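You operate a simulated robot arm through the tools that you are given. There is no shell and no other tool.

Carry out the task below with a simulated robot arm. There is one attempt and no reset: what you move stays moved.

JOB
Pull the dark sand out of the blue tray with the magnet and drop it into the beige tub.
Fine: take the tray out of the drying box on to the table before you use the magnet; magnet back in its stand; clear lid shut and latched again. Where these are worked on the way, their far stop is far enough and under half their travel is too little: clear lid.
Where things are to end (x, y in the base frame): blue tray within 6 cm of [35, -20].

The check looks at the end state, three seconds after you hand in, the way a careful person would. Anything else that was tipped, shoved, dropped, spilled or broken makes it a failure. Lids that push on must go on centred and level and be pressed home; caps that screw on are set level and turned clockwise until they are tight.

ROBOT AND FRAMES
A 6-joint arm with a two-finger parallel gripper, fixed in place. Base frame: the origin is on the floor under the middle of its stand, x ahead of it, y to its left, z up. Units: cm, degrees, N and s.
With the tool pointing down near the work surface it reaches from about 20 to 66 cm from the base axis. Its first joint turns from -166.0 to 166.0 degrees. Payload 1.57 kg.
The TCP is the grasp point between the finger pads, 3 cm short of the fingertips. In the tool frame z runs along the fingers and y along their closing line. The gripper opens to 11 cm. The fingers are 2.4 cm wide and 1.2 cm thick; the gripper's body (4.8 by 11.2 cm) begins 7.8 cm behind the TCP.
Orientation is that of the tool frame in the base frame, as a unit quaternion [w, x, y, z]. With the fingers straight down and closing along the base's y, the tool's x points along the base's -x, its y along +y and its z along -z.

CONTROLS
- The arm moves only by the tool play_rows. Its argument "targets" is one flat list of numbers, 7 for each row, row after row: the turn, a rotation vector about the tool's x, y, z in units of 8 degrees (1.0 is 8 degrees), then the shift along the tool's x, y, z in units of 30 mm (1.0 is 30 mm), then the gripper command, from -1 (shut) to 1 (fully open), values between in proportion. In form: [ax, ay, az, dx, dy, dz, fingers, ax, ay, az, dx, dy, dz, fingers, ...]. A call has 1 to 20 rows; each row shifts and turns the commanded pose from where the row before left it, along the tool's axes as they then stand. A call with a number of a shift or a turn outside -1 to 1 is refused whole. Rows are played at 5 a second. More than 5 cm and 8.6 degrees between two rows, or a gripper value outside its range, and nothing of the call is played. A pose out of reach is approached as far as the arm can. The call stops where the force on the tool passes 40 N (or 10 N more than at its start, if that is more) or the arm is blocked; 0.2 s more then pass. Each finger travels about 10.8 cm/s and halts on what it meets, pressing with about 20 N; the grip force reading is that of the motor and also rises with nothing between the fingers. The clock runs only during rows and for 0.2 s after the last one: add rows that do not move to give the fingers time. It gives the time, the measured TCP pose, the force on the tool (base axes), the opening and the grip force at its end, in the units of the frame above (readings bear some noise), with the torque about the TCP (base axes, N m) and any sound that the robot's microphone picked up.
- Cameras (640 x 400 px; columns grow to the right, rows downward): "scene" is fixed at [21.92, -50.04, 156.95]; the picture's right is [0.69, -0.72, 0.00], its down [-0.60, -0.57, -0.56] and it looks along [0.40, 0.39, -0.83] (base axes); focal length 348 px, centre (320, 200). "wrist" rides on the gripper at [7, 1.6, -14.1] in the tool frame; the picture's right is [-0.23, 0.97, 0.00], its down [-0.86, -0.20, -0.48] and it looks along [-0.47, -0.11, 0.88] (tool axes); focal length 222 px, centre (320, 200). There is no depth. A picture from a camera that has moved, and an enlarged one, comes with that camera's place and axes in the base frame and with its lens.
- capture(camera): a new picture of that camera. The clock stands still meanwhile.
- lift_body(by): moves the trunk up (or, below 0, down) by that many cm; the arm rides with it, the base frame stays. It gives what a move gives, with no picture.
- enlarge(camera, box): a new picture of the part [left, top, right, bottom] of that camera's present view, enlarged. The clock stands still meanwhile.
- job_done(): hands the job in; it is judged then, once.

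Nothing tells you positions but the pictures and the camera data. Unless the task says otherwise, let go and move clear before handing in.

The tools are called after "Call:" as a command line: name --argument value ..., lists and objects as JSON in quotes. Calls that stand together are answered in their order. play_rows: Moves the arm, as the interface text tells. Its arguments: {"type":"object","properties":{"targets":{"type":"array"}},"required":["targets"]} The other tools are called the same way: lift_body (by) moves the trunk up or down; capture (camera) takes a picture; enlarge (camera, box) takes an enlarged picture of a part of a camera's view; job_done () hands the job in.

At the start:

```text
t: 0.0
eef_pos: [49.59, -22.26, 121.23]
tool_rot: [0.0, 0.0, 1.0, 0.0]
force: [0.0, -0.6, 0.3]
wrist_torque: [0.01, -0.01, 0.0]
grip_width: 10.97
gripper_force: 0.1
trunk travel left (down, up): [-22.5, 36.5]
```

scene: 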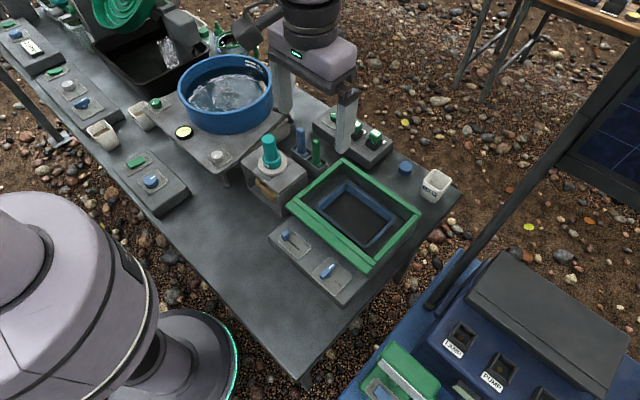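
wrist: 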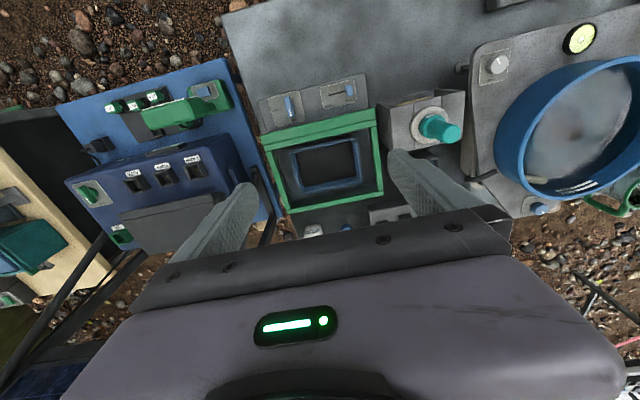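

I see a table with a green-framed box holding a blue tray (probably the drying box with clear lid), a teal-handled magnet in a stand, and a few small cups. I'll take closer pictures before moving.

Call:
enlarge --camera "scene" --box '[230, 100, 470, 310]'

Call:
enlarge --camera "scene" --box '[0, 0, 280, 230]'

Call:
enlarge --camera "scene" --box '[340, 220, 640, 400]'

Call:
enlarge --camera "wrist" --box '[230, 60, 500, 250]'

```text
1.90 times, centred on (350, 205) of scene
camera zoom: at [21.92, -50.04, 156.95], right [0.69, -0.72, 0.0], down [-0.6, -0.57, -0.56], along [0.4, 0.39, -0.83], focal length 663 px, centre (263, 190)
```

zoom: 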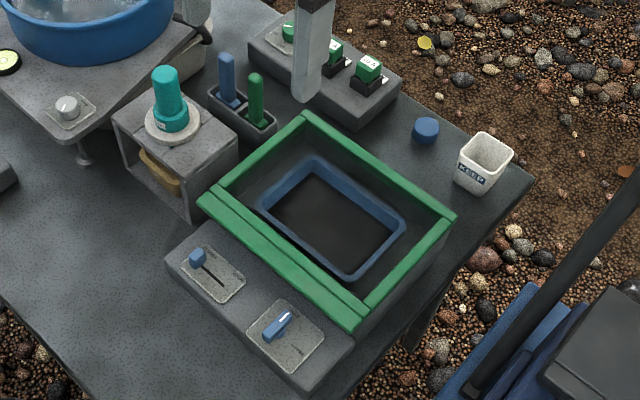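

```text
1.74 times, centred on (140, 115) of scene
camera zoom: at [21.92, -50.04, 156.95], right [0.69, -0.72, 0.0], down [-0.6, -0.57, -0.56], along [0.4, 0.39, -0.83], focal length 606 px, centre (633, 348)
```

zoom: 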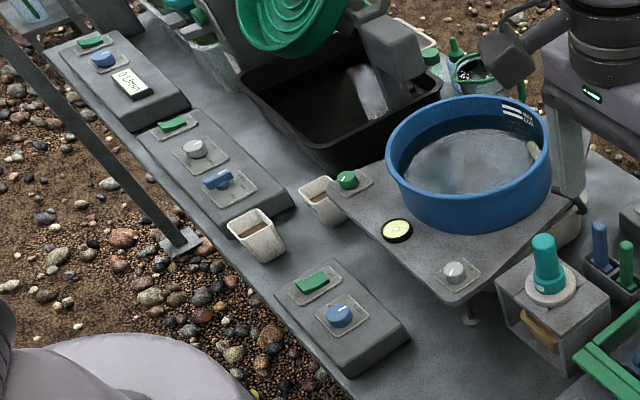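

```text
2.13 times, centred on (490, 310) of scene
camera zoom: at [21.92, -50.04, 156.95], right [0.69, -0.72, 0.0], down [-0.6, -0.57, -0.56], along [0.4, 0.39, -0.83], focal length 743 px, centre (-43, -35)
```

zoom: 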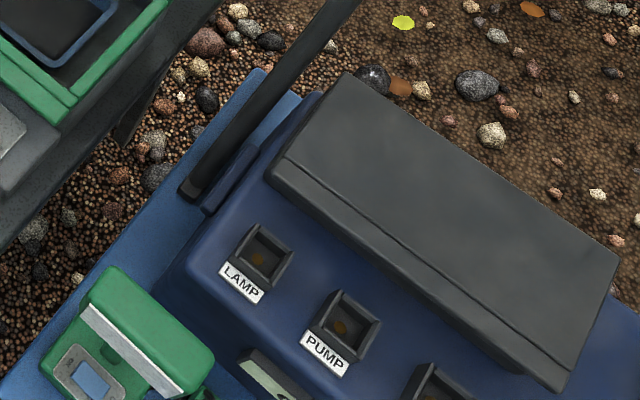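

```text
2.11 times, centred on (365, 155) of wrist
camera zoom: at [42.54, -20.65, 135.46], right [0.23, 0.97, 0.0], down [0.86, -0.2, 0.48], along [0.47, -0.11, -0.88], focal length 468 px, centre (225, 295)
```

zoom: 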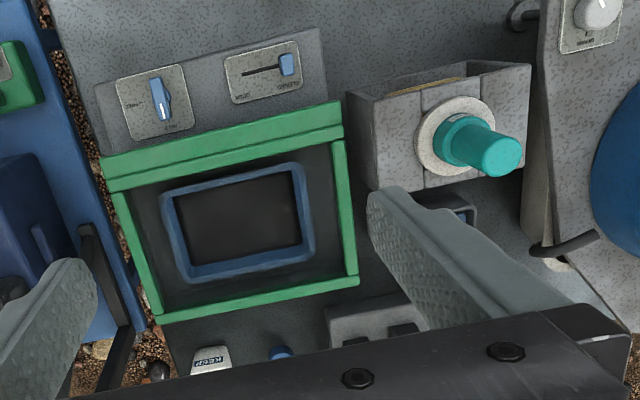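

The green-framed drying box seems to be at about x 51–72, y −37 to −10, top near z 83, with its latch/controls on the near side. I'll lower the hand a bit over the near side to read the controls with the wrist camera.

Call:
play_rows --targets '[0, 0, 0, 0.55, -0.08, 0.87, 1, 0, 0, 0, 0.55, -0.08, 0.87, 1, 0, 0, 0, 0.55, -0.08, 0.87, 1, 0, 0, 0, 0.55, -0.08, 0.87, 1, 0, 0, 0, 0.55, -0.08, 0.87, 1, 0, 0, 0, 0.55, -0.08, 0.87, 1, 0, 0, 0, 0.55, -0.08, 0.87, 1, 0, 0, 0, 0, 0, 0, 1]'

Call:
capture --camera "wrist"

Call:
capture --camera "scene"

```text
t: 1.8
eef_pos: [37.95, -23.82, 102.86]
tool_rot: [0.0, 0.0, 1.0, 0.0]
force: [-0.1, -0.1, 0.0]
wrist_torque: [0.01, 0.0, -0.01]
grip_width: 11.0
gripper_force: 0.1
trunk travel left (down, up): [-22.5, 36.5]
```

```text
taken
camera wrist: at [30.91, -22.37, 117.13], right [0.23, 0.97, 0.0], down [0.86, -0.2, 0.48], along [0.47, -0.11, -0.88], focal length 222 px, centre (320, 200)
```

wrist: 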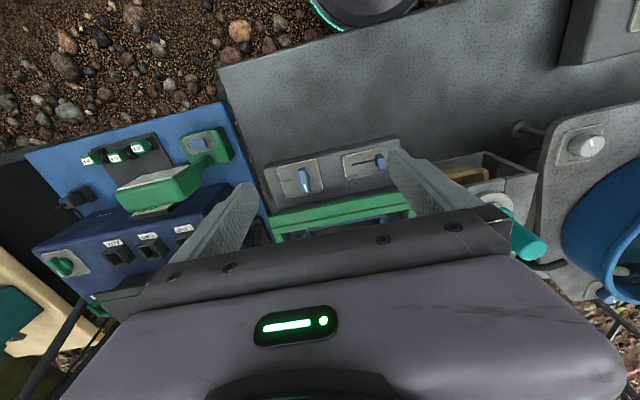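

```text
taken
```

scene: 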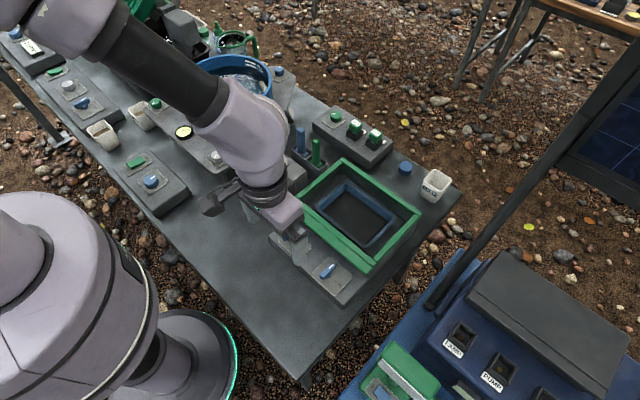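

Call:
enlarge --camera "wrist" --box '[255, 130, 415, 230]'

Call:
enlarge --camera "wrist" --box '[400, 130, 600, 270]'

```text
4.00 times, centred on (335, 180) of wrist
camera zoom: at [30.91, -22.37, 117.13], right [0.23, 0.97, 0.0], down [0.86, -0.2, 0.48], along [0.47, -0.11, -0.88], focal length 888 px, centre (260, 280)
```

zoom: 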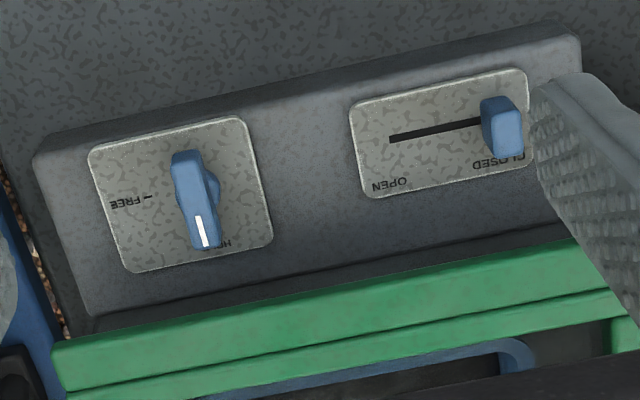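

```text
2.86 times, centred on (500, 200) of wrist
camera zoom: at [30.91, -22.37, 117.13], right [0.23, 0.97, 0.0], down [0.86, -0.2, 0.48], along [0.47, -0.11, -0.88], focal length 635 px, centre (-194, 200)
```

zoom: 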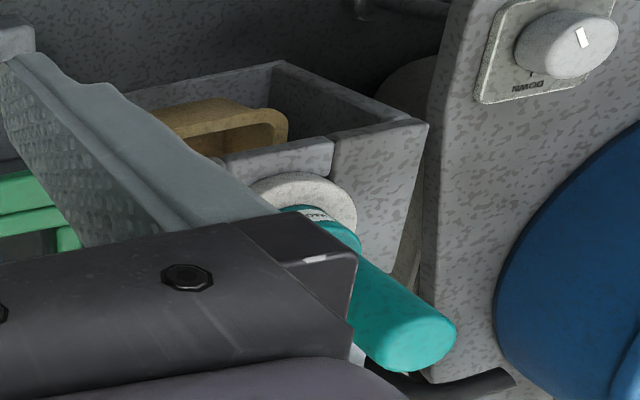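

The box's panel has a lever knob (HELD ↔ FREE, now on HELD) at about (45.7, −29, 80) and a slider (CLOSED ↔ OPEN, now CLOSED) at about (45.6, −15, 79.6). I'll look at the lid and magnet stand more closely from another spot before touching anything.

Call:
play_rows --targets '[0, 0, 0, -0.8, 0, -0.3, 1, 0, 0, 0, -0.8, 0, -0.3, 1, 0, 0, 0, -0.8, 0, -0.3, 1, 0, 0, 0, -0.8, 0, -0.3, 1, 0, 0, 0, -0.8, 0, -0.3, 1, 0, 0, 0, -0.8, 0, -0.3, 1, 0, 0, 0, 0, 0, 0, 1]'

Call:
enlarge --camera "wrist" --box '[220, 60, 420, 230]'

Call:
enlarge --camera "wrist" --box '[380, 60, 560, 230]'

Call:
capture --camera "wrist"

```text
t: 3.4
eef_pos: [52.23, -23.81, 108.5]
tool_rot: [0.0, -0.001, 1.0, 0.0]
force: [-0.4, -0.6, 0.0]
wrist_torque: [-0.02, -0.02, -0.02]
grip_width: 11.0
gripper_force: 0.0
trunk travel left (down, up): [-22.5, 36.5]
```

```text
2.35 times, centred on (320, 145) of wrist
camera zoom: at [45.41, -22.37, 122.59], right [0.23, 0.97, 0.0], down [0.86, -0.2, 0.48], along [0.47, -0.11, -0.88], focal length 523 px, centre (320, 329)
```

zoom: 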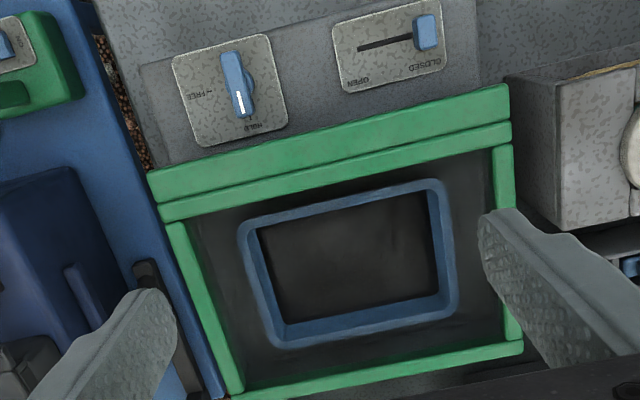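

```text
2.35 times, centred on (470, 145) of wrist
camera zoom: at [45.41, -22.37, 122.59], right [0.23, 0.97, 0.0], down [0.86, -0.2, 0.48], along [0.47, -0.11, -0.88], focal length 523 px, centre (-33, 329)
```

zoom: 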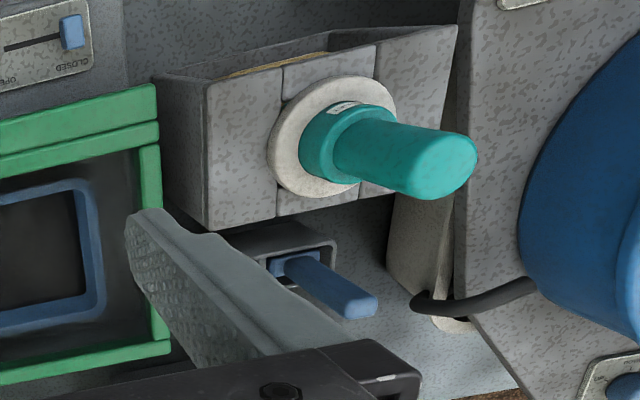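

```text
taken
camera wrist: at [45.41, -22.37, 122.59], right [0.23, 0.97, 0.0], down [0.86, -0.2, 0.48], along [0.47, -0.11, -0.88], focal length 222 px, centre (320, 200)
```

wrist: 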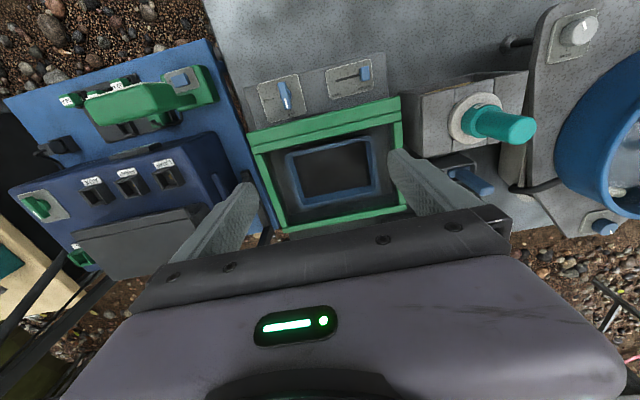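

Table top is near z 72; the tray appears about 11.5 × 16.5 cm centred near (63, −23) in the box. I'll zoom in on the magnet and the cups to read their labels.

Call:
enlarge --camera "wrist" --box '[440, 80, 540, 150]'

Call:
enlarge --camera "scene" --box '[390, 150, 470, 210]'

Call:
enlarge --camera "scene" --box '[60, 80, 180, 170]'

```text
5.71 times, centred on (490, 115) of wrist
camera zoom: at [45.41, -22.37, 122.59], right [0.23, 0.97, 0.0], down [0.86, -0.2, 0.48], along [0.47, -0.11, -0.88], focal length 1269 px, centre (-651, 686)
```

zoom: 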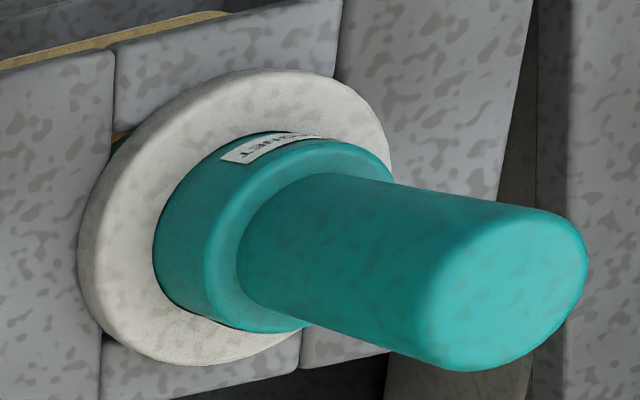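

```text
6.67 times, centred on (430, 180) of scene
camera zoom: at [21.92, -50.04, 156.95], right [0.69, -0.72, 0.0], down [-0.6, -0.57, -0.56], along [0.4, 0.39, -0.83], focal length 2321 px, centre (-413, 333)
```

zoom: 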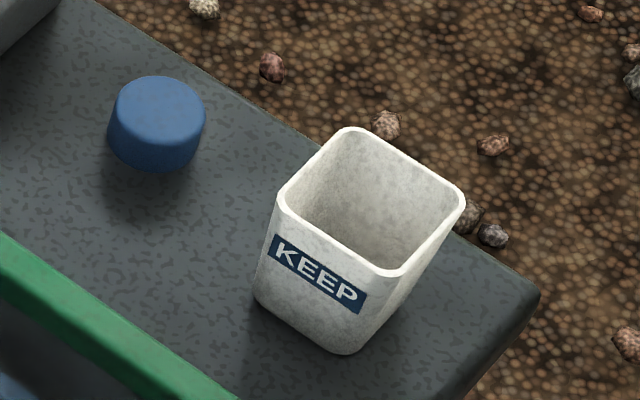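

```text
4.44 times, centred on (120, 125) of scene
camera zoom: at [21.92, -50.04, 156.95], right [0.69, -0.72, 0.0], down [-0.6, -0.57, -0.56], along [0.4, 0.39, -0.83], focal length 1548 px, centre (1209, 533)
```

zoom: 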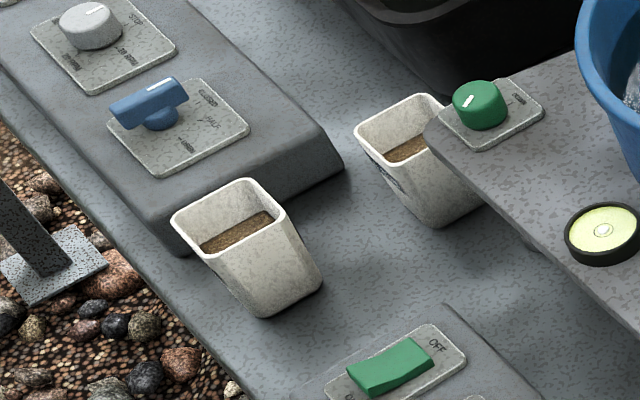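

Call:
enlarge --camera "scene" --box '[235, 120, 335, 220]'

Call:
enlarge --camera "wrist" --box '[0, 30, 260, 250]'

Call:
enlarge --camera "scene" --box '[340, 310, 500, 400]'

```text
4.00 times, centred on (285, 170) of scene
camera zoom: at [21.92, -50.04, 156.95], right [0.69, -0.72, 0.0], down [-0.6, -0.57, -0.56], along [0.4, 0.39, -0.83], focal length 1393 px, centre (460, 320)
```

zoom: 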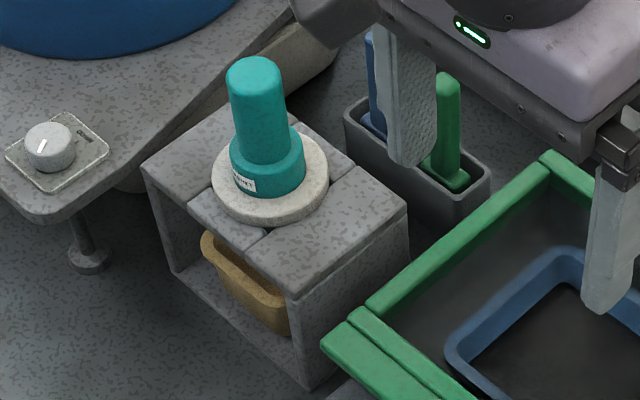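

```text
1.82 times, centred on (130, 140) of wrist
camera zoom: at [45.41, -22.37, 122.59], right [0.23, 0.97, 0.0], down [0.86, -0.2, 0.48], along [0.47, -0.11, -0.88], focal length 404 px, centre (666, 309)
```

zoom: 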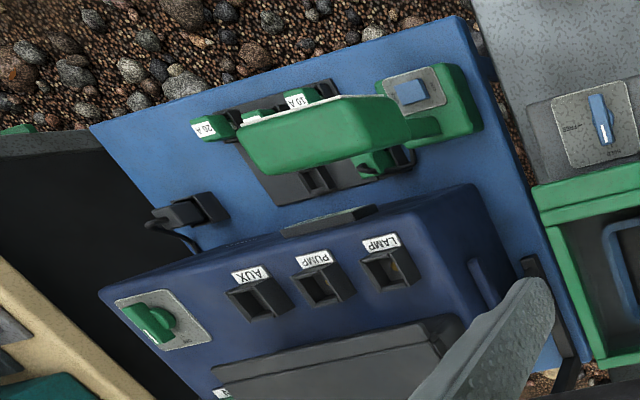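

```text
4.00 times, centred on (420, 355) of scene
camera zoom: at [21.92, -50.04, 156.95], right [0.69, -0.72, 0.0], down [-0.6, -0.57, -0.56], along [0.4, 0.39, -0.83], focal length 1393 px, centre (-80, -420)
```

zoom: 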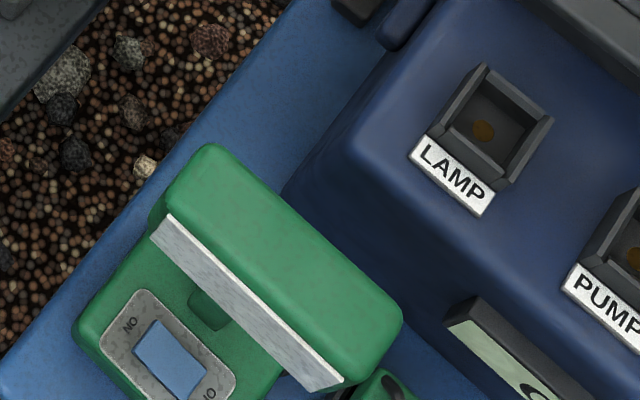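

The stand holds the teal magnet over a tan/beige tub on the stand's floor, so I take that to be the beige tub. Next I'll get a closer look at the latch knob and slider.

Call:
play_rows --targets '[0, 0, 0, 0.12, -0.18, 0.86, 1, 0, 0, 0, 0.12, -0.18, 0.86, 1, 0, 0, 0, 0.12, -0.18, 0.86, 1, 0, 0, 0, 0.12, -0.18, 0.86, 1, 0, 0, 0, 0.12, -0.18, 0.86, 1, 0, 0, 0, 0.12, -0.18, 0.86, 1, 0, 0, 0, 0, 0, 0, 1]'

Call:
enlarge --camera "wrist" --box '[220, 20, 400, 150]'

Call:
capture --camera "wrist"

```text
t: 5.0
eef_pos: [50.28, -27.01, 92.84]
tool_rot: [0.001, 0.0, 1.0, 0.001]
force: [-0.2, 0.5, -0.6]
wrist_torque: [-0.02, -0.03, 0.01]
grip_width: 11.01
gripper_force: 0.1
trunk travel left (down, up): [-22.5, 36.5]
```

```text
3.08 times, centred on (310, 85) of wrist
camera zoom: at [43.23, -25.57, 107.1], right [0.23, 0.97, 0.0], down [0.86, -0.2, 0.48], along [0.47, -0.11, -0.88], focal length 684 px, centre (351, 554)
```

zoom: 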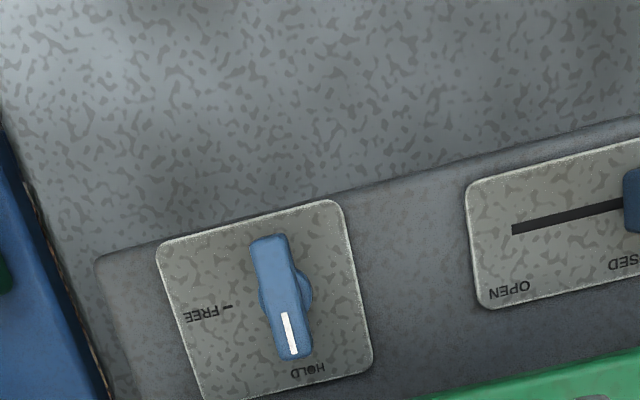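

```text
taken
camera wrist: at [43.23, -25.57, 107.1], right [0.23, 0.97, 0.0], down [0.86, -0.2, 0.48], along [0.47, -0.11, -0.88], focal length 222 px, centre (320, 200)
```

wrist: 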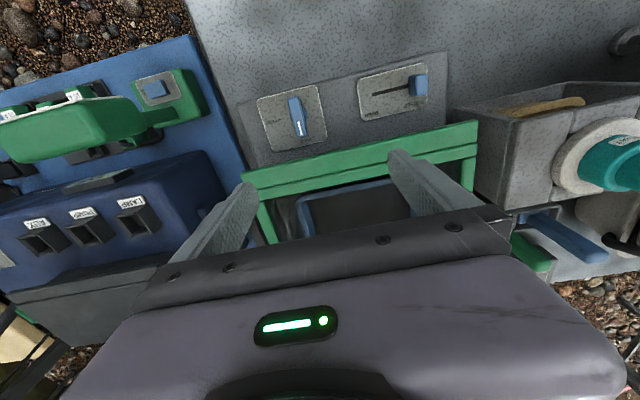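

Labels read HOLD/FREE on the lever and OPEN/CLOSED on the slider. The lever bar is centred near (46.4, −29.0), top about z 80, pointing +x; I'll come down on it with a narrowed gripper and take a look before gripping.

Call:
play_rows --targets '[0, 0, 0, 0.645, -0.33, 0.8, -0.1, 0, 0, 0, 0.645, -0.33, 0.8, -0.1, 0, 0, 0, 0, 0, 0.75, -0.1, 0, 0, 0, 0, 0, 0.75, -0.1, 0, 0, 0, 0, 0, 0.75, -0.1, 0, 0, 0, 0, 0, 0, -0.1]'

Call:
capture --camera "wrist"

Call:
enlarge --camera "scene" --box '[250, 180, 410, 300]'

```text
t: 6.4
eef_pos: [46.34, -28.98, 81.43]
tool_rot: [0.001, 0.0, 1.0, 0.0]
force: [0.5, 0.2, -0.3]
wrist_torque: [-0.01, -0.05, 0.02]
grip_width: 4.93
gripper_force: 0.1
trunk travel left (down, up): [-22.5, 36.5]
```

```text
taken
camera wrist: at [39.36, -27.59, 95.58], right [0.23, 0.97, 0.0], down [0.86, -0.2, 0.48], along [0.47, -0.11, -0.88], focal length 222 px, centre (320, 200)
```

wrist: 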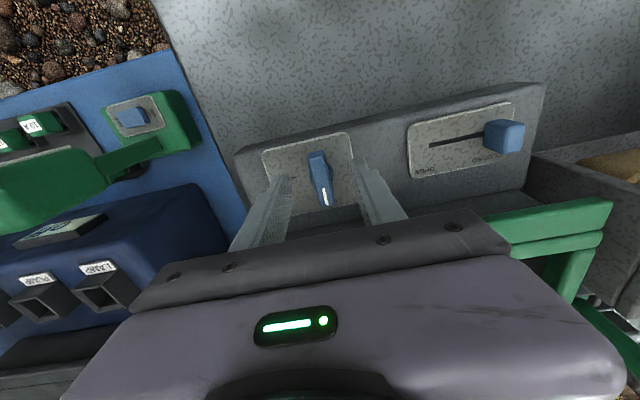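

```text
3.33 times, centred on (330, 240) of scene
camera zoom: at [21.92, -50.04, 156.95], right [0.69, -0.72, 0.0], down [-0.6, -0.57, -0.56], along [0.4, 0.39, -0.83], focal length 1161 px, centre (287, 67)
```

zoom: 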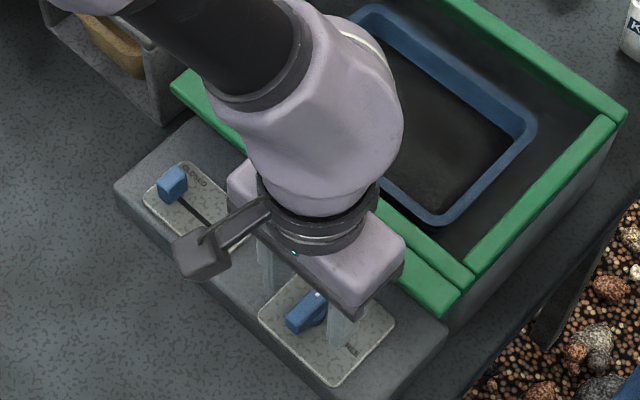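

The fingers straddle the lever. I'll lower half a centimetre more and close on it.

Call:
play_rows --targets '[0, 0, 0, 0.07, 0, 0.18, -0.1, 0, 0, 0, 0, 0, 0, -1, 0, 0, 0, 0, 0, 0, -1, 0, 0, 0, 0, 0, 0, -1]'

Call:
capture --camera "wrist"

```text
t: 7.4
eef_pos: [46.18, -28.97, 80.87]
tool_rot: [0.0, 0.0, 1.0, 0.0]
force: [3.5, 10.5, -0.1]
wrist_torque: [0.37, -0.19, 0.06]
grip_width: 2.15
gripper_force: 34.9
trunk travel left (down, up): [-22.5, 36.5]
```

```text
taken
camera wrist: at [39.17, -27.49, 95.06], right [0.23, 0.97, 0.0], down [0.86, -0.2, 0.48], along [0.47, -0.11, -0.88], focal length 222 px, centre (320, 200)
```

wrist: 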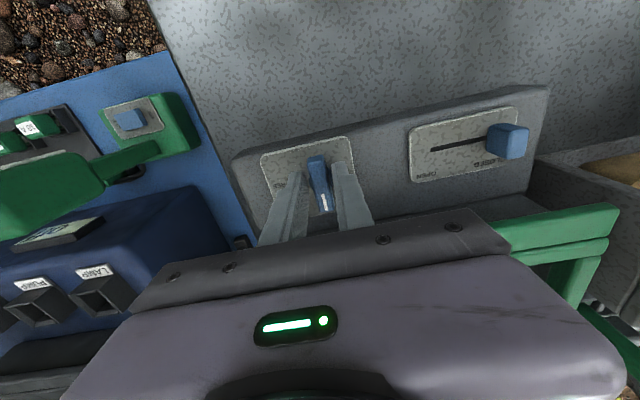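

Call:
play_rows --targets '[0, 0, 0, 0, 0.05, 0, -1, 0, 0, 0, 0, 0, 0, -1]'

```text
t: 8.0
eef_pos: [46.15, -29.0, 80.93]
tool_rot: [0.001, 0.001, 1.0, 0.0]
force: [0.4, -3.7, 1.5]
wrist_torque: [-0.15, 0.55, -0.04]
grip_width: 2.2
gripper_force: 35.3
trunk travel left (down, up): [-22.5, 36.5]
```

Well centred now. I'll turn it clockwise (seen from above) part way and check the response.

Call:
play_rows --targets '[0, 0, 0.8, 0, 0, 0, -1, 0, 0, 0.8, 0, 0, 0, -1, 0, 0, 0.8, 0, 0, 0, -1, 0, 0, 0.8, 0, 0, 0, -1]'

Call:
capture --camera "wrist"

```text
t: 9.0
eef_pos: [46.2, -28.78, 80.92]
tool_rot: [0.0, 0.222, 0.975, -0.001]
force: [6.3, 10.7, 2.7]
wrist_torque: [0.11, -0.83, 0.03]
grip_width: 2.19
gripper_force: 34.3
trunk travel left (down, up): [-22.5, 36.5]
```

```text
taken
camera wrist: at [40.59, -24.42, 95.06], right [0.63, 0.78, 0.0], down [0.68, -0.55, 0.48], along [0.37, -0.3, -0.88], focal length 222 px, centre (320, 200)
```

wrist: 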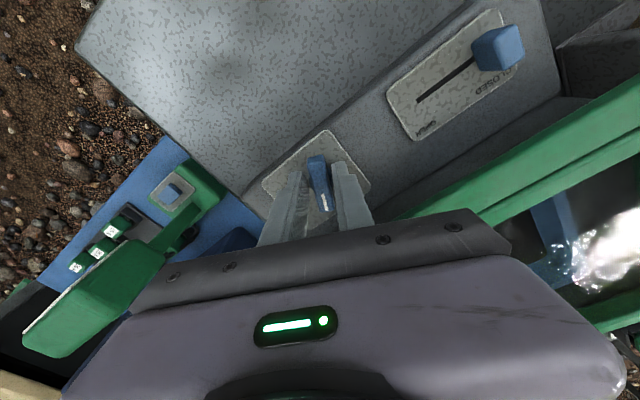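

The lever is turning with the gripper. Continuing the rest of the 90°.

Call:
play_rows --targets '[0, 0, 0.8, 0, 0, 0, -1, 0, 0, 0.8, 0, 0, 0, -1, 0, 0, 0.8, 0, 0, 0, -1, 0, 0, 0.8, 0, 0, 0, -1, 0, 0, 0.8, 0, 0, 0, -1, 0, 0, 0.8, 0, 0, 0, -1, 0, 0, 0.8, 0, 0, 0, -1, 0, 0, 0.8, 0, 0, 0, -1, 0, 0, 0.8, 0, 0, 0, -1, 0, 0, 0.8, 0, 0, 0, -1]'

Call:
capture --camera "wrist"

```text
t: 10.1
eef_pos: [46.27, -28.56, 80.83]
tool_rot: [0.001, 0.433, 0.901, 0.0]
force: [10.3, 15.1, 4.0]
wrist_torque: [1.1, -0.17, 0.09]
grip_width: 2.16
gripper_force: 34.6
trunk travel left (down, up): [-22.5, 36.5]
stopped in row 5: the force on the tool passed its limit at 41 N (the readings are from after the stop); the commanded pose is now the measured one
```

```text
taken
camera wrist: at [43.21, -22.31, 95.06], right [0.9, 0.43, 0.0], down [0.38, -0.79, 0.48], along [0.21, -0.43, -0.88], focal length 222 px, centre (320, 200)
```

wrist: 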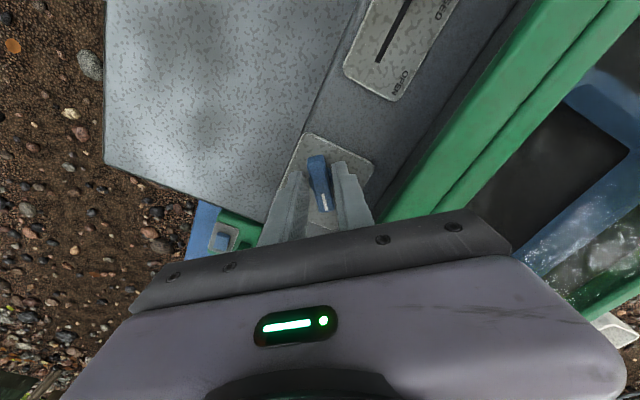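

The lever turns fine but my grip is about 0.5 cm off its axis, causing side load. I'll loosen, re-centre on about (46.6, −28.9) and re-grip.

Call:
play_rows --targets '[0, 0, 0, 0, 0, 0, -0.36, 0, 0, 0, 0, 0, 0, -0.36, 0, 0, 0, -0.16, 0.012, 0, -0.36, 0, 0, 0, 0, 0, 0, -0.36, 0, 0, 0, 0, 0, 0, -1, 0, 0, 0, 0, 0, 0, -1]'

Call:
capture --camera "wrist"

```text
t: 11.4
eef_pos: [46.69, -29.03, 80.89]
tool_rot: [0.0, 0.432, 0.902, 0.0]
force: [13.3, 11.1, 2.6]
wrist_torque: [0.51, -0.35, 0.0]
grip_width: 2.19
gripper_force: 34.4
trunk travel left (down, up): [-22.5, 36.5]
```

```text
taken
camera wrist: at [43.56, -22.73, 95.04], right [0.9, 0.43, 0.0], down [0.38, -0.79, 0.48], along [0.21, -0.43, -0.88], focal length 222 px, centre (320, 200)
```

wrist: 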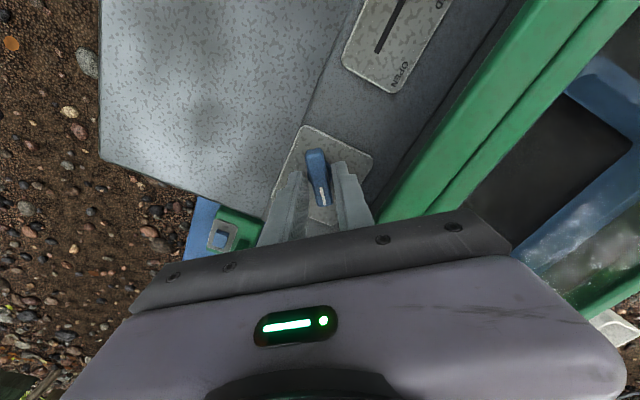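

Call:
play_rows --targets '[0, 0, 0, 0, 0.05, 0, -1, 0, 0, 0.8, 0, 0, 0, -1, 0, 0, 0.8, 0, 0, 0, -1, 0, 0, 0.8, 0, 0, 0, -1, 0, 0, 0.8, 0, 0, 0, -1, 0, 0, 0.8, 0, 0, 0, -1, 0, 0, 0.8, 0, 0, 0, -1, 0, 0, 0, 0, 0, 0, -1]'

Call:
capture --camera "wrist"

```text
t: 13.2
eef_pos: [46.55, -29.25, 80.91]
tool_rot: [0.0, 0.705, 0.709, 0.001]
force: [0.0, -3.8, 1.8]
wrist_torque: [-0.39, 0.01, 0.26]
grip_width: 2.17
gripper_force: 34.3
trunk travel left (down, up): [-22.5, 36.5]
```

```text
taken
camera wrist: at [48.21, -22.25, 95.05], right [0.97, -0.22, 0.0], down [-0.2, -0.86, 0.48], along [-0.11, -0.47, -0.88], focal length 222 px, centre (320, 200)
```

wrist: 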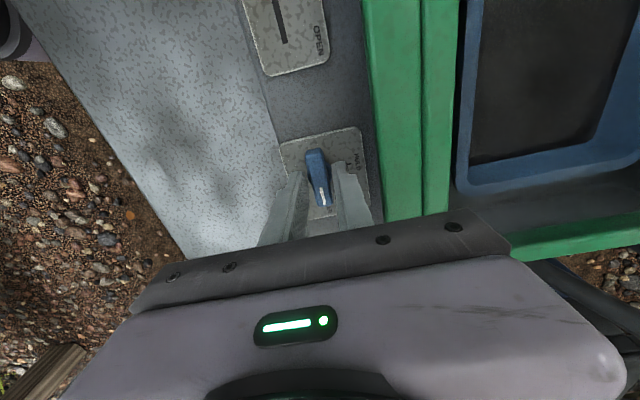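

The lever now points to FREE. I'll release, lift, square the gripper back up and look at the panel and lid.

Call:
play_rows --targets '[0, 0, 0, 0, 0, 0, -0.1, 0, 0, 0, 0, 0, 0, -0.1, 0, 0, 0, 0, 0, -0.8, -0.1, 0, 0, 0, 0, 0, -0.8, -0.1, 0, 0, 0, 0, 0, -0.8, -0.1, 0, 0, -0.9375, 0, 0, 0, -0.1, 0, 0, -0.9375, 0, 0, 0, -0.1, 0, 0, -0.9375, 0, 0, 0, -0.1, 0, 0, -0.9375, 0, 0, 0, -0.1, 0, 0, -0.9375, 0, 0, 0, -0.1, 0, 0, -0.9375, 0, 0, 0, -0.1, 0, 0, -0.9375, 0, 0, 0, -0.1, 0, 0, -0.9375, 0, 0, 0, -0.1, 0, 0, -0.9375, 0, 0, 0, -0.1, 0, 0, -0.9375, 0, 0, 0, -0.1, 0, 0, -0.9375, 0, 0, 0, -0.1, 0, 0, -0.9375, 0, 0, 0, -0.1]'

Call:
capture --camera "wrist"

Call:
enlarge --camera "scene" --box '[250, 150, 430, 310]'

```text
t: 16.9
eef_pos: [46.71, -28.99, 87.97]
tool_rot: [-0.001, -0.004, 1.0, 0.001]
force: [-0.1, -0.2, -0.1]
wrist_torque: [-0.02, 0.01, 0.03]
grip_width: 4.96
gripper_force: 0.0
trunk travel left (down, up): [-22.5, 36.5]
```

```text
taken
camera wrist: at [39.63, -27.63, 102.24], right [0.22, 0.98, 0.0], down [0.86, -0.19, 0.48], along [0.47, -0.1, -0.88], focal length 222 px, centre (320, 200)
```

wrist: 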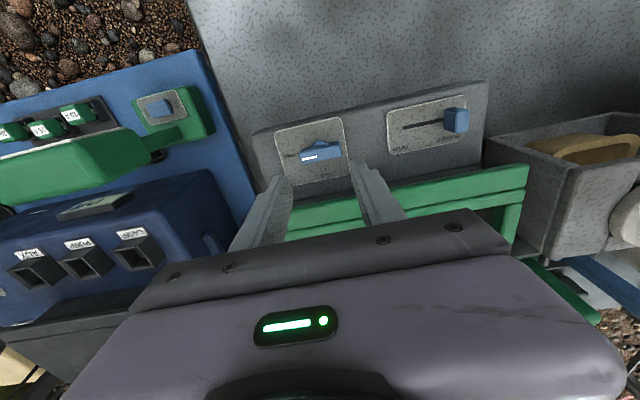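

```text
2.50 times, centred on (340, 230) of scene
camera zoom: at [21.92, -50.04, 156.95], right [0.69, -0.72, 0.0], down [-0.6, -0.57, -0.56], along [0.4, 0.39, -0.83], focal length 870 px, centre (270, 125)
```

zoom: 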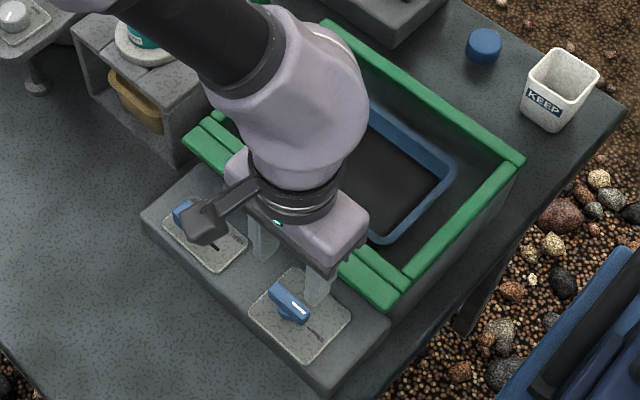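

Lever is on FREE. Now moving above the slider knob near (45.9, −15.2) and lowering to straddle it.

Call:
play_rows --targets '[0, 0, 0, 0.06, 0.915, 0, -0.1, 0, 0, 0, 0.06, 0.915, 0, -0.1, 0, 0, 0, 0.06, 0.915, 0, -0.1, 0, 0, 0, 0.06, 0.915, 0, -0.1, 0, 0, 0, 0.06, 0.915, 0, -0.1, 0, 0, 0, 0, 0, 0.75, -0.1, 0, 0, 0, 0, 0, 0.75, -0.1, 0, 0, 0, 0, 0, 0, -0.1]'

Call:
capture --camera "wrist"

Call:
enlarge --camera "scene" --box '[250, 150, 430, 310]'

```text
t: 18.6
eef_pos: [45.79, -15.28, 83.47]
tool_rot: [-0.001, -0.003, 1.0, 0.0]
force: [-0.6, -0.3, -0.1]
wrist_torque: [0.02, 0.02, 0.02]
grip_width: 4.94
gripper_force: 0.0
trunk travel left (down, up): [-22.5, 36.5]
```

```text
taken
camera wrist: at [38.68, -13.81, 97.75], right [0.22, 0.98, 0.0], down [0.86, -0.19, 0.48], along [0.47, -0.11, -0.88], focal length 222 px, centre (320, 200)
```

wrist: 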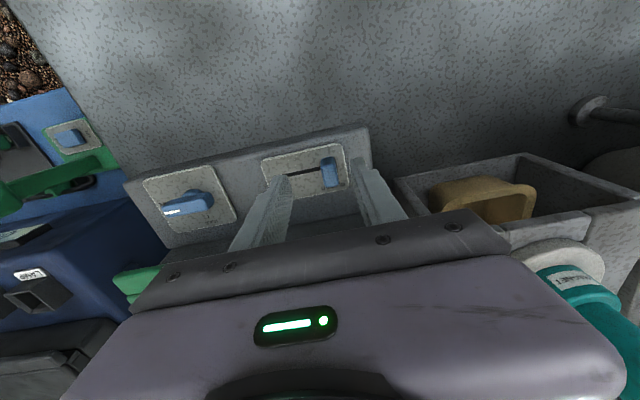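

```text
2.50 times, centred on (340, 230) of scene
camera zoom: at [21.92, -50.04, 156.95], right [0.69, -0.72, 0.0], down [-0.6, -0.57, -0.56], along [0.4, 0.39, -0.83], focal length 870 px, centre (270, 125)
```

zoom: 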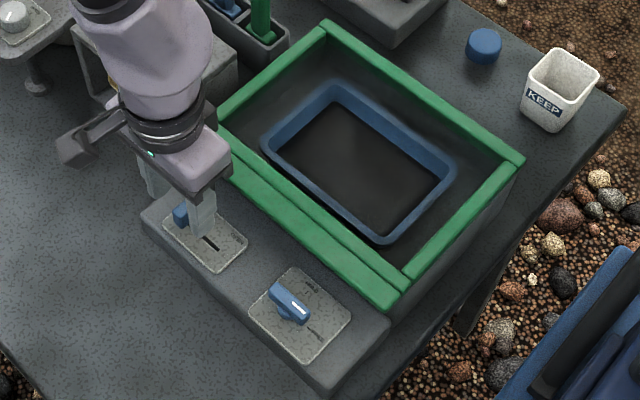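

Call:
play_rows --targets '[0, 0, 0, -0.08, 0.12, 0, -0.1, 0, 0, 0, 0, 0, 0.83, -0.1, 0, 0, 0, 0, 0, 0, -0.1, 0, 0, 0, 0, 0, 0, -1, 0, 0, 0, 0, 0, 0, -1, 0, 0, 0, 0, 0, 0, -1]'

Call:
capture --camera "wrist"

```text
t: 20.1
eef_pos: [45.77, -15.02, 81.01]
tool_rot: [0.0, -0.002, 1.0, 0.001]
force: [-1.2, 0.3, -1.7]
wrist_torque: [-0.08, -0.03, -0.15]
grip_width: 1.32
gripper_force: 30.2
trunk travel left (down, up): [-22.5, 36.5]
```

```text
taken
camera wrist: at [38.84, -13.55, 95.25], right [0.22, 0.98, 0.0], down [0.86, -0.2, 0.48], along [0.47, -0.1, -0.88], focal length 222 px, centre (320, 200)
```

wrist: 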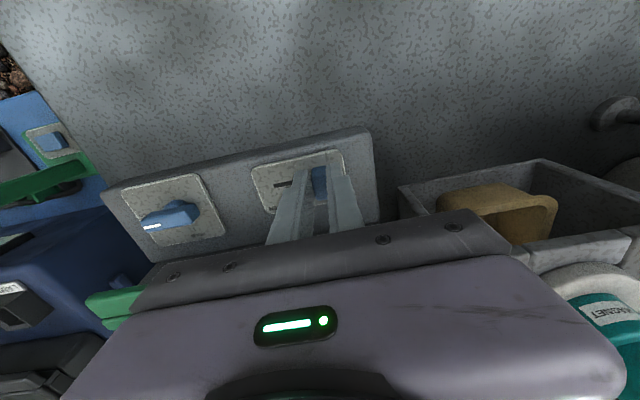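

The slider is gripped (1.3 cm wide). I'll slide it 1.5 cm toward OPEN and check how the lid moves.

Call:
play_rows --targets '[0, 0, 0, 0, -0.25, 0, -1, 0, 0, 0, 0, -0.25, 0, -1, 0, 0, 0, 0, 0, 0, -1]'

Call:
enlarge --camera "scene" --box '[240, 120, 440, 310]'

Call:
capture --camera "wrist"

```text
t: 20.9
eef_pos: [45.86, -16.52, 81.05]
tool_rot: [0.0, -0.003, 1.0, 0.0]
force: [-4.9, 0.7, -6.8]
wrist_torque: [0.0, 0.31, -0.13]
grip_width: 1.31
gripper_force: 29.8
trunk travel left (down, up): [-22.5, 36.5]
```

```text
2.11 times, centred on (340, 215) of scene
camera zoom: at [21.92, -50.04, 156.95], right [0.69, -0.72, 0.0], down [-0.6, -0.57, -0.56], along [0.4, 0.39, -0.83], focal length 733 px, centre (278, 168)
```

zoom: 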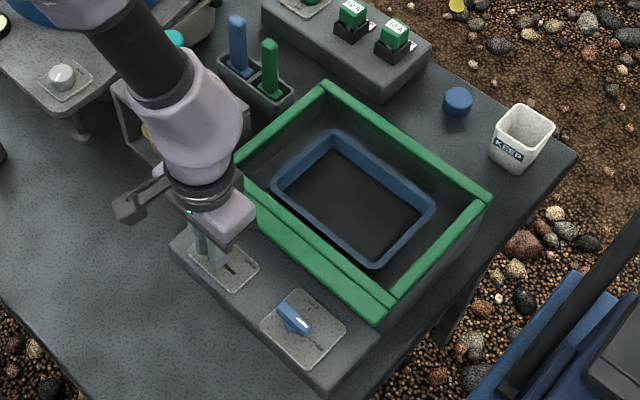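

```text
taken
camera wrist: at [38.85, -15.05, 95.26], right [0.22, 0.98, 0.0], down [0.86, -0.2, 0.48], along [0.47, -0.1, -0.88], focal length 222 px, centre (320, 200)
```

wrist: 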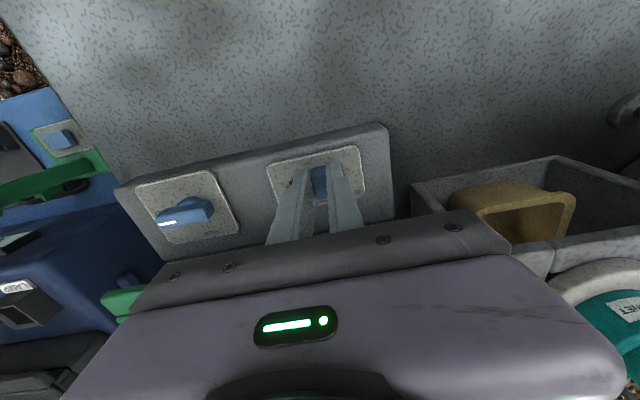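

Slider moves freely, nothing in the lid visibly moved yet. Continuing toward OPEN in steps.

Call:
play_rows --targets '[0, 0, 0, 0, -0.25, 0, -1, 0, 0, 0, 0, -0.25, 0, -1, 0, 0, 0, 0, 0, 0, -1]'

Call:
enlarge --camera "scene" --box '[240, 120, 440, 310]'

```text
t: 21.6
eef_pos: [45.84, -18.0, 81.03]
tool_rot: [0.0, -0.002, 1.0, 0.001]
force: [-11.0, 0.0, -6.3]
wrist_torque: [-0.03, 0.58, -0.16]
grip_width: 1.34
gripper_force: 29.4
trunk travel left (down, up): [-22.5, 36.5]
```

```text
2.11 times, centred on (340, 215) of scene
camera zoom: at [21.92, -50.04, 156.95], right [0.69, -0.72, 0.0], down [-0.6, -0.57, -0.56], along [0.4, 0.39, -0.83], focal length 733 px, centre (278, 168)
```

zoom: 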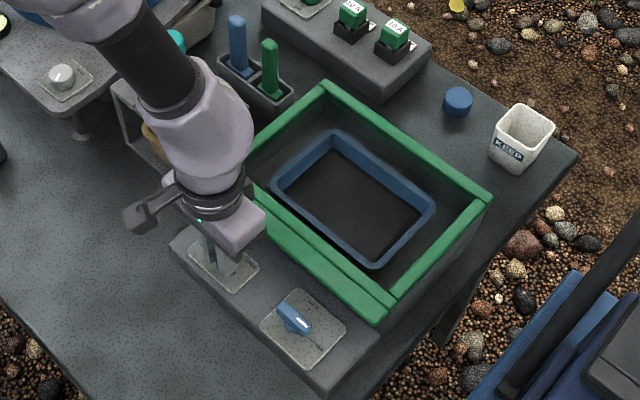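

Call:
play_rows --targets '[0, 0, 0, 0.04, -0.25, 0, -1, 0, 0, 0, 0.03, -0.25, 0, -1, 0, 0, 0, 0, 0, 0, -1]'

Call:
enlarge --camera "scene" --box '[240, 120, 440, 310]'

Call:
capture --camera "wrist"

```text
t: 22.4
eef_pos: [45.83, -19.54, 81.03]
tool_rot: [0.001, -0.003, 1.0, 0.0]
force: [0.4, 1.1, -9.7]
wrist_torque: [0.01, -0.18, -0.08]
grip_width: 1.36
gripper_force: 29.7
trunk travel left (down, up): [-22.5, 36.5]
```

```text
2.11 times, centred on (340, 215) of scene
camera zoom: at [21.92, -50.04, 156.95], right [0.69, -0.72, 0.0], down [-0.6, -0.57, -0.56], along [0.4, 0.39, -0.83], focal length 733 px, centre (278, 168)
```

zoom: 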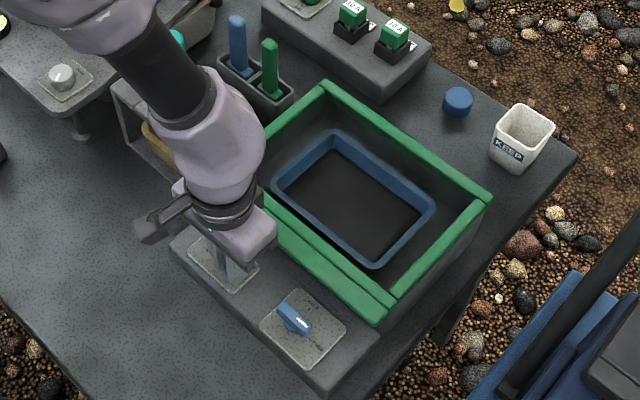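

```text
taken
camera wrist: at [38.82, -18.07, 95.25], right [0.22, 0.98, 0.0], down [0.86, -0.19, 0.48], along [0.47, -0.11, -0.88], focal length 222 px, centre (320, 200)
```

wrist: 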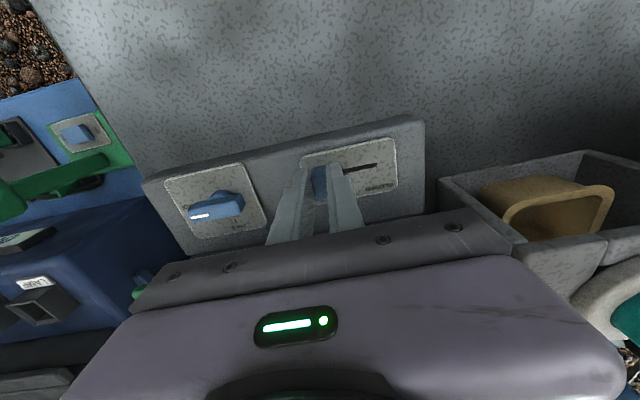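

Call:
play_rows --targets '[0, 0, 0, 0.01, -0.15, 0, -1, 0, 0, 0, 0.01, -0.15, 0, -1, 0, 0, 0, 0, 0, 0, -1]'

Call:
enlarge --camera "scene" --box '[240, 120, 440, 310]'

Call:
enlarge --camera "wrist" --box '[150, 110, 450, 260]'

```text
t: 23.0
eef_pos: [45.77, -19.71, 81.13]
tool_rot: [-0.001, -0.003, 1.0, 0.0]
force: [11.3, 31.5, 0.0]
wrist_torque: [0.85, -0.3, -0.04]
grip_width: 1.33
gripper_force: 30.2
trunk travel left (down, up): [-22.5, 36.5]
stopped in row 2: the force on the tool passed its limit at 46 N (the readings are from after the stop); the commanded pose is now the measured one
```

```text
2.11 times, centred on (340, 215) of scene
camera zoom: at [21.92, -50.04, 156.95], right [0.69, -0.72, 0.0], down [-0.6, -0.57, -0.56], along [0.4, 0.39, -0.83], focal length 733 px, centre (278, 168)
```

zoom: 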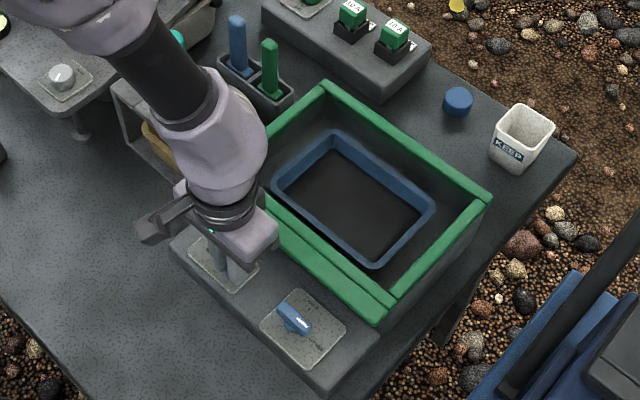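

```text
2.13 times, centred on (300, 185) of wrist
camera zoom: at [38.86, -18.27, 95.28], right [0.22, 0.98, 0.0], down [0.86, -0.19, 0.48], along [0.47, -0.1, -0.88], focal length 474 px, centre (363, 232)
```

zoom: 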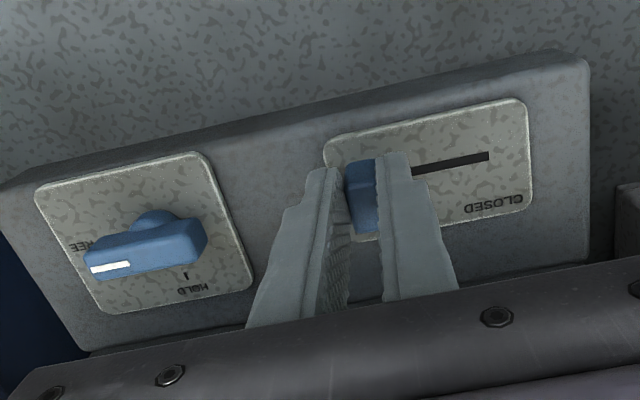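

Slider hit its OPEN stop. I'll release, raise and look whether the lid has moved.

Call:
play_rows --targets '[0, 0, 0, 0, 0.02, 0, -1, 0, 0, 0, 0, 0, 0, -0.4, 0, 0, 0, 0, 0, 0, -0.4, 0, 0, 0, 0, 0, -0.8, -0.4, 0, 0, 0, 0, 0, -0.8, -0.4, 0, 0, 0, 0.8, 0, -0.8, -0.4, 0, 0, 0, 0.8, 0, -0.8, -0.4, 0, 0, 0, 0, 0, -0.8, -0.4, 0, 0, 0, 0, 0, -0.8, -0.4, 0, 0, 0, 0, 0, 0, -0.4]'

Call:
capture --camera "wrist"

Call:
enlarge --camera "scene" --box '[240, 120, 440, 310]'

```text
t: 25.2
eef_pos: [40.87, -19.83, 95.37]
tool_rot: [0.001, -0.003, 1.0, 0.001]
force: [0.0, 0.0, 0.5]
wrist_torque: [0.03, -0.04, -0.01]
grip_width: 3.3
gripper_force: 0.0
trunk travel left (down, up): [-22.5, 36.5]
```

```text
taken
camera wrist: at [33.91, -18.49, 109.64], right [0.22, 0.98, 0.0], down [0.86, -0.2, 0.48], along [0.47, -0.1, -0.88], focal length 222 px, centre (320, 200)
```

wrist: 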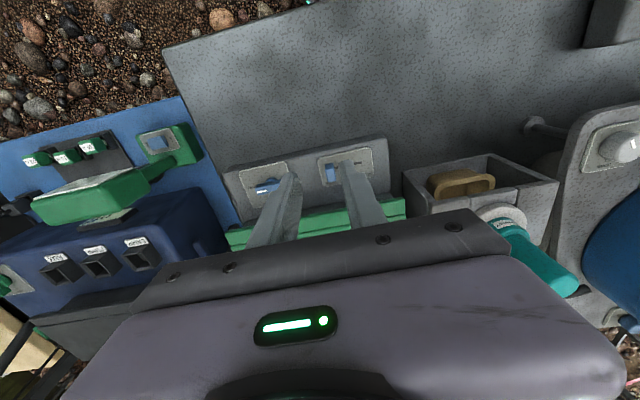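

```text
2.11 times, centred on (340, 215) of scene
camera zoom: at [21.92, -50.04, 156.95], right [0.69, -0.72, 0.0], down [-0.6, -0.57, -0.56], along [0.4, 0.39, -0.83], focal length 733 px, centre (278, 168)
```

zoom: 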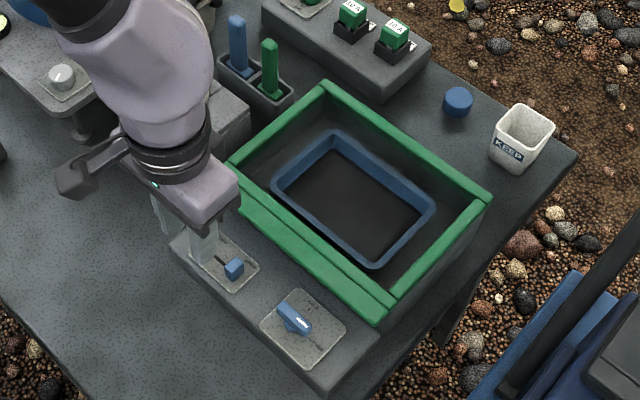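

Both controls are at FREE/OPEN but the lid pane isn't distinguishable. I'll tilt the hand forward to look at the box at a shallow angle for lid reflections.

Call:
play_rows --targets '[0, -1, 0, 0, 0, 0, -0.4, 0, -1, 0, 0, 0, 0, -0.4, 0, -1, 0, 0, 0, 0, -0.4, 0, -1, 0, 0, 0, 0, -0.4, 0, -1, 0, 0, 0, 0, -0.4, 0, 0, 0, 0, 0, 0, -0.4]'

Call:
capture --camera "wrist"

```text
t: 26.6
eef_pos: [40.79, -18.55, 95.32]
tool_rot: [0.259, -0.002, 0.965, 0.031]
force: [-0.4, 0.4, -0.2]
wrist_torque: [0.03, -0.01, 0.01]
grip_width: 3.33
gripper_force: 0.2
out of reach, approached as far as the arm can: row 3, 4
trunk travel left (down, up): [-22.5, 36.5]
```

```text
taken
camera wrist: at [27.67, -17.9, 104.14], right [0.17, 0.97, 0.17], down [0.51, -0.24, 0.83], along [0.84, -0.06, -0.53], focal length 222 px, centre (320, 200)
```

wrist: 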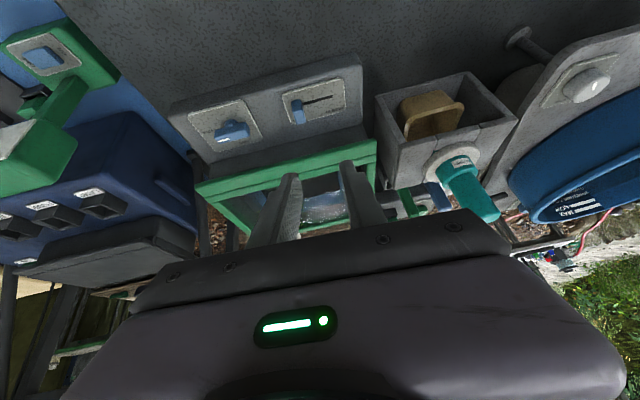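

Call:
enlarge --camera "wrist" --box '[180, 130, 420, 250]'

Call:
enlarge --camera "wrist" --box '[370, 60, 530, 240]'

```text
2.67 times, centred on (300, 190) of wrist
camera zoom: at [27.67, -17.9, 104.14], right [0.17, 0.97, 0.17], down [0.51, -0.24, 0.83], along [0.84, -0.06, -0.53], focal length 592 px, centre (373, 227)
```

zoom: 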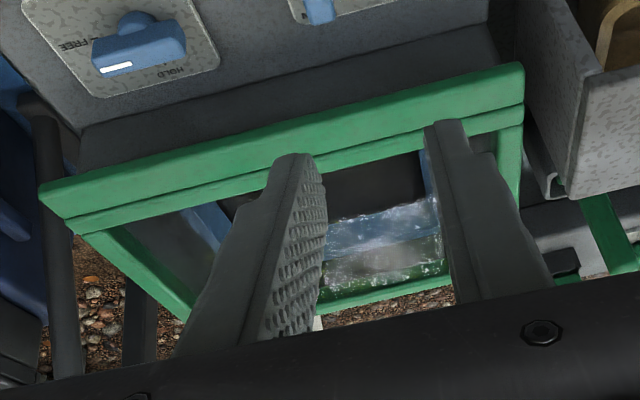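

```text
2.22 times, centred on (450, 150) of wrist
camera zoom: at [27.67, -17.9, 104.14], right [0.17, 0.97, 0.17], down [0.51, -0.24, 0.83], along [0.84, -0.06, -0.53], focal length 494 px, centre (31, 311)
```

zoom: 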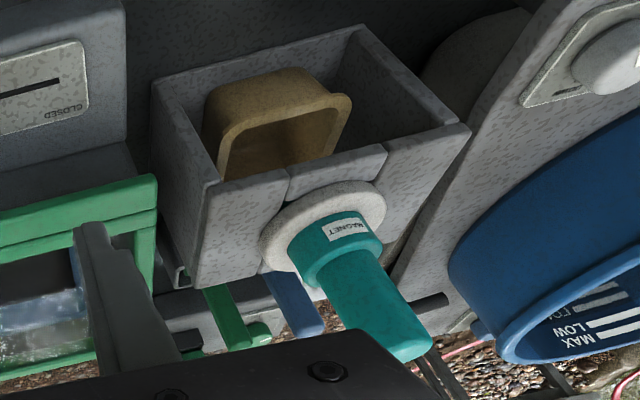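

The clear pane still covers the box with both controls at FREE/OPEN, so the lid probably has to be moved by hand. I'll level the hand and view the box from straight above with the gripper open.

Call:
play_rows --targets '[0.1125, 0.943, 0.008, 0, 0, 0, 0, 0.1125, 0.943, 0.008, 0, 0, 0, 1, 0.1125, 0.943, 0.008, 0, 0, 0, 1, 0.1125, 0.943, 0.008, 0, 0, 0, 1, 0, 0, 0, 0, 0, 0, 1]'

```text
t: 27.8
eef_pos: [41.07, -17.97, 95.21]
tool_rot: [0.048, -0.006, 0.999, 0.02]
force: [0.0, -0.2, -0.7]
wrist_torque: [-0.01, 0.03, 0.0]
grip_width: 11.0
gripper_force: 0.1
out of reach, approached as far as the arm can: row 3
trunk travel left (down, up): [-22.5, 36.5]
```

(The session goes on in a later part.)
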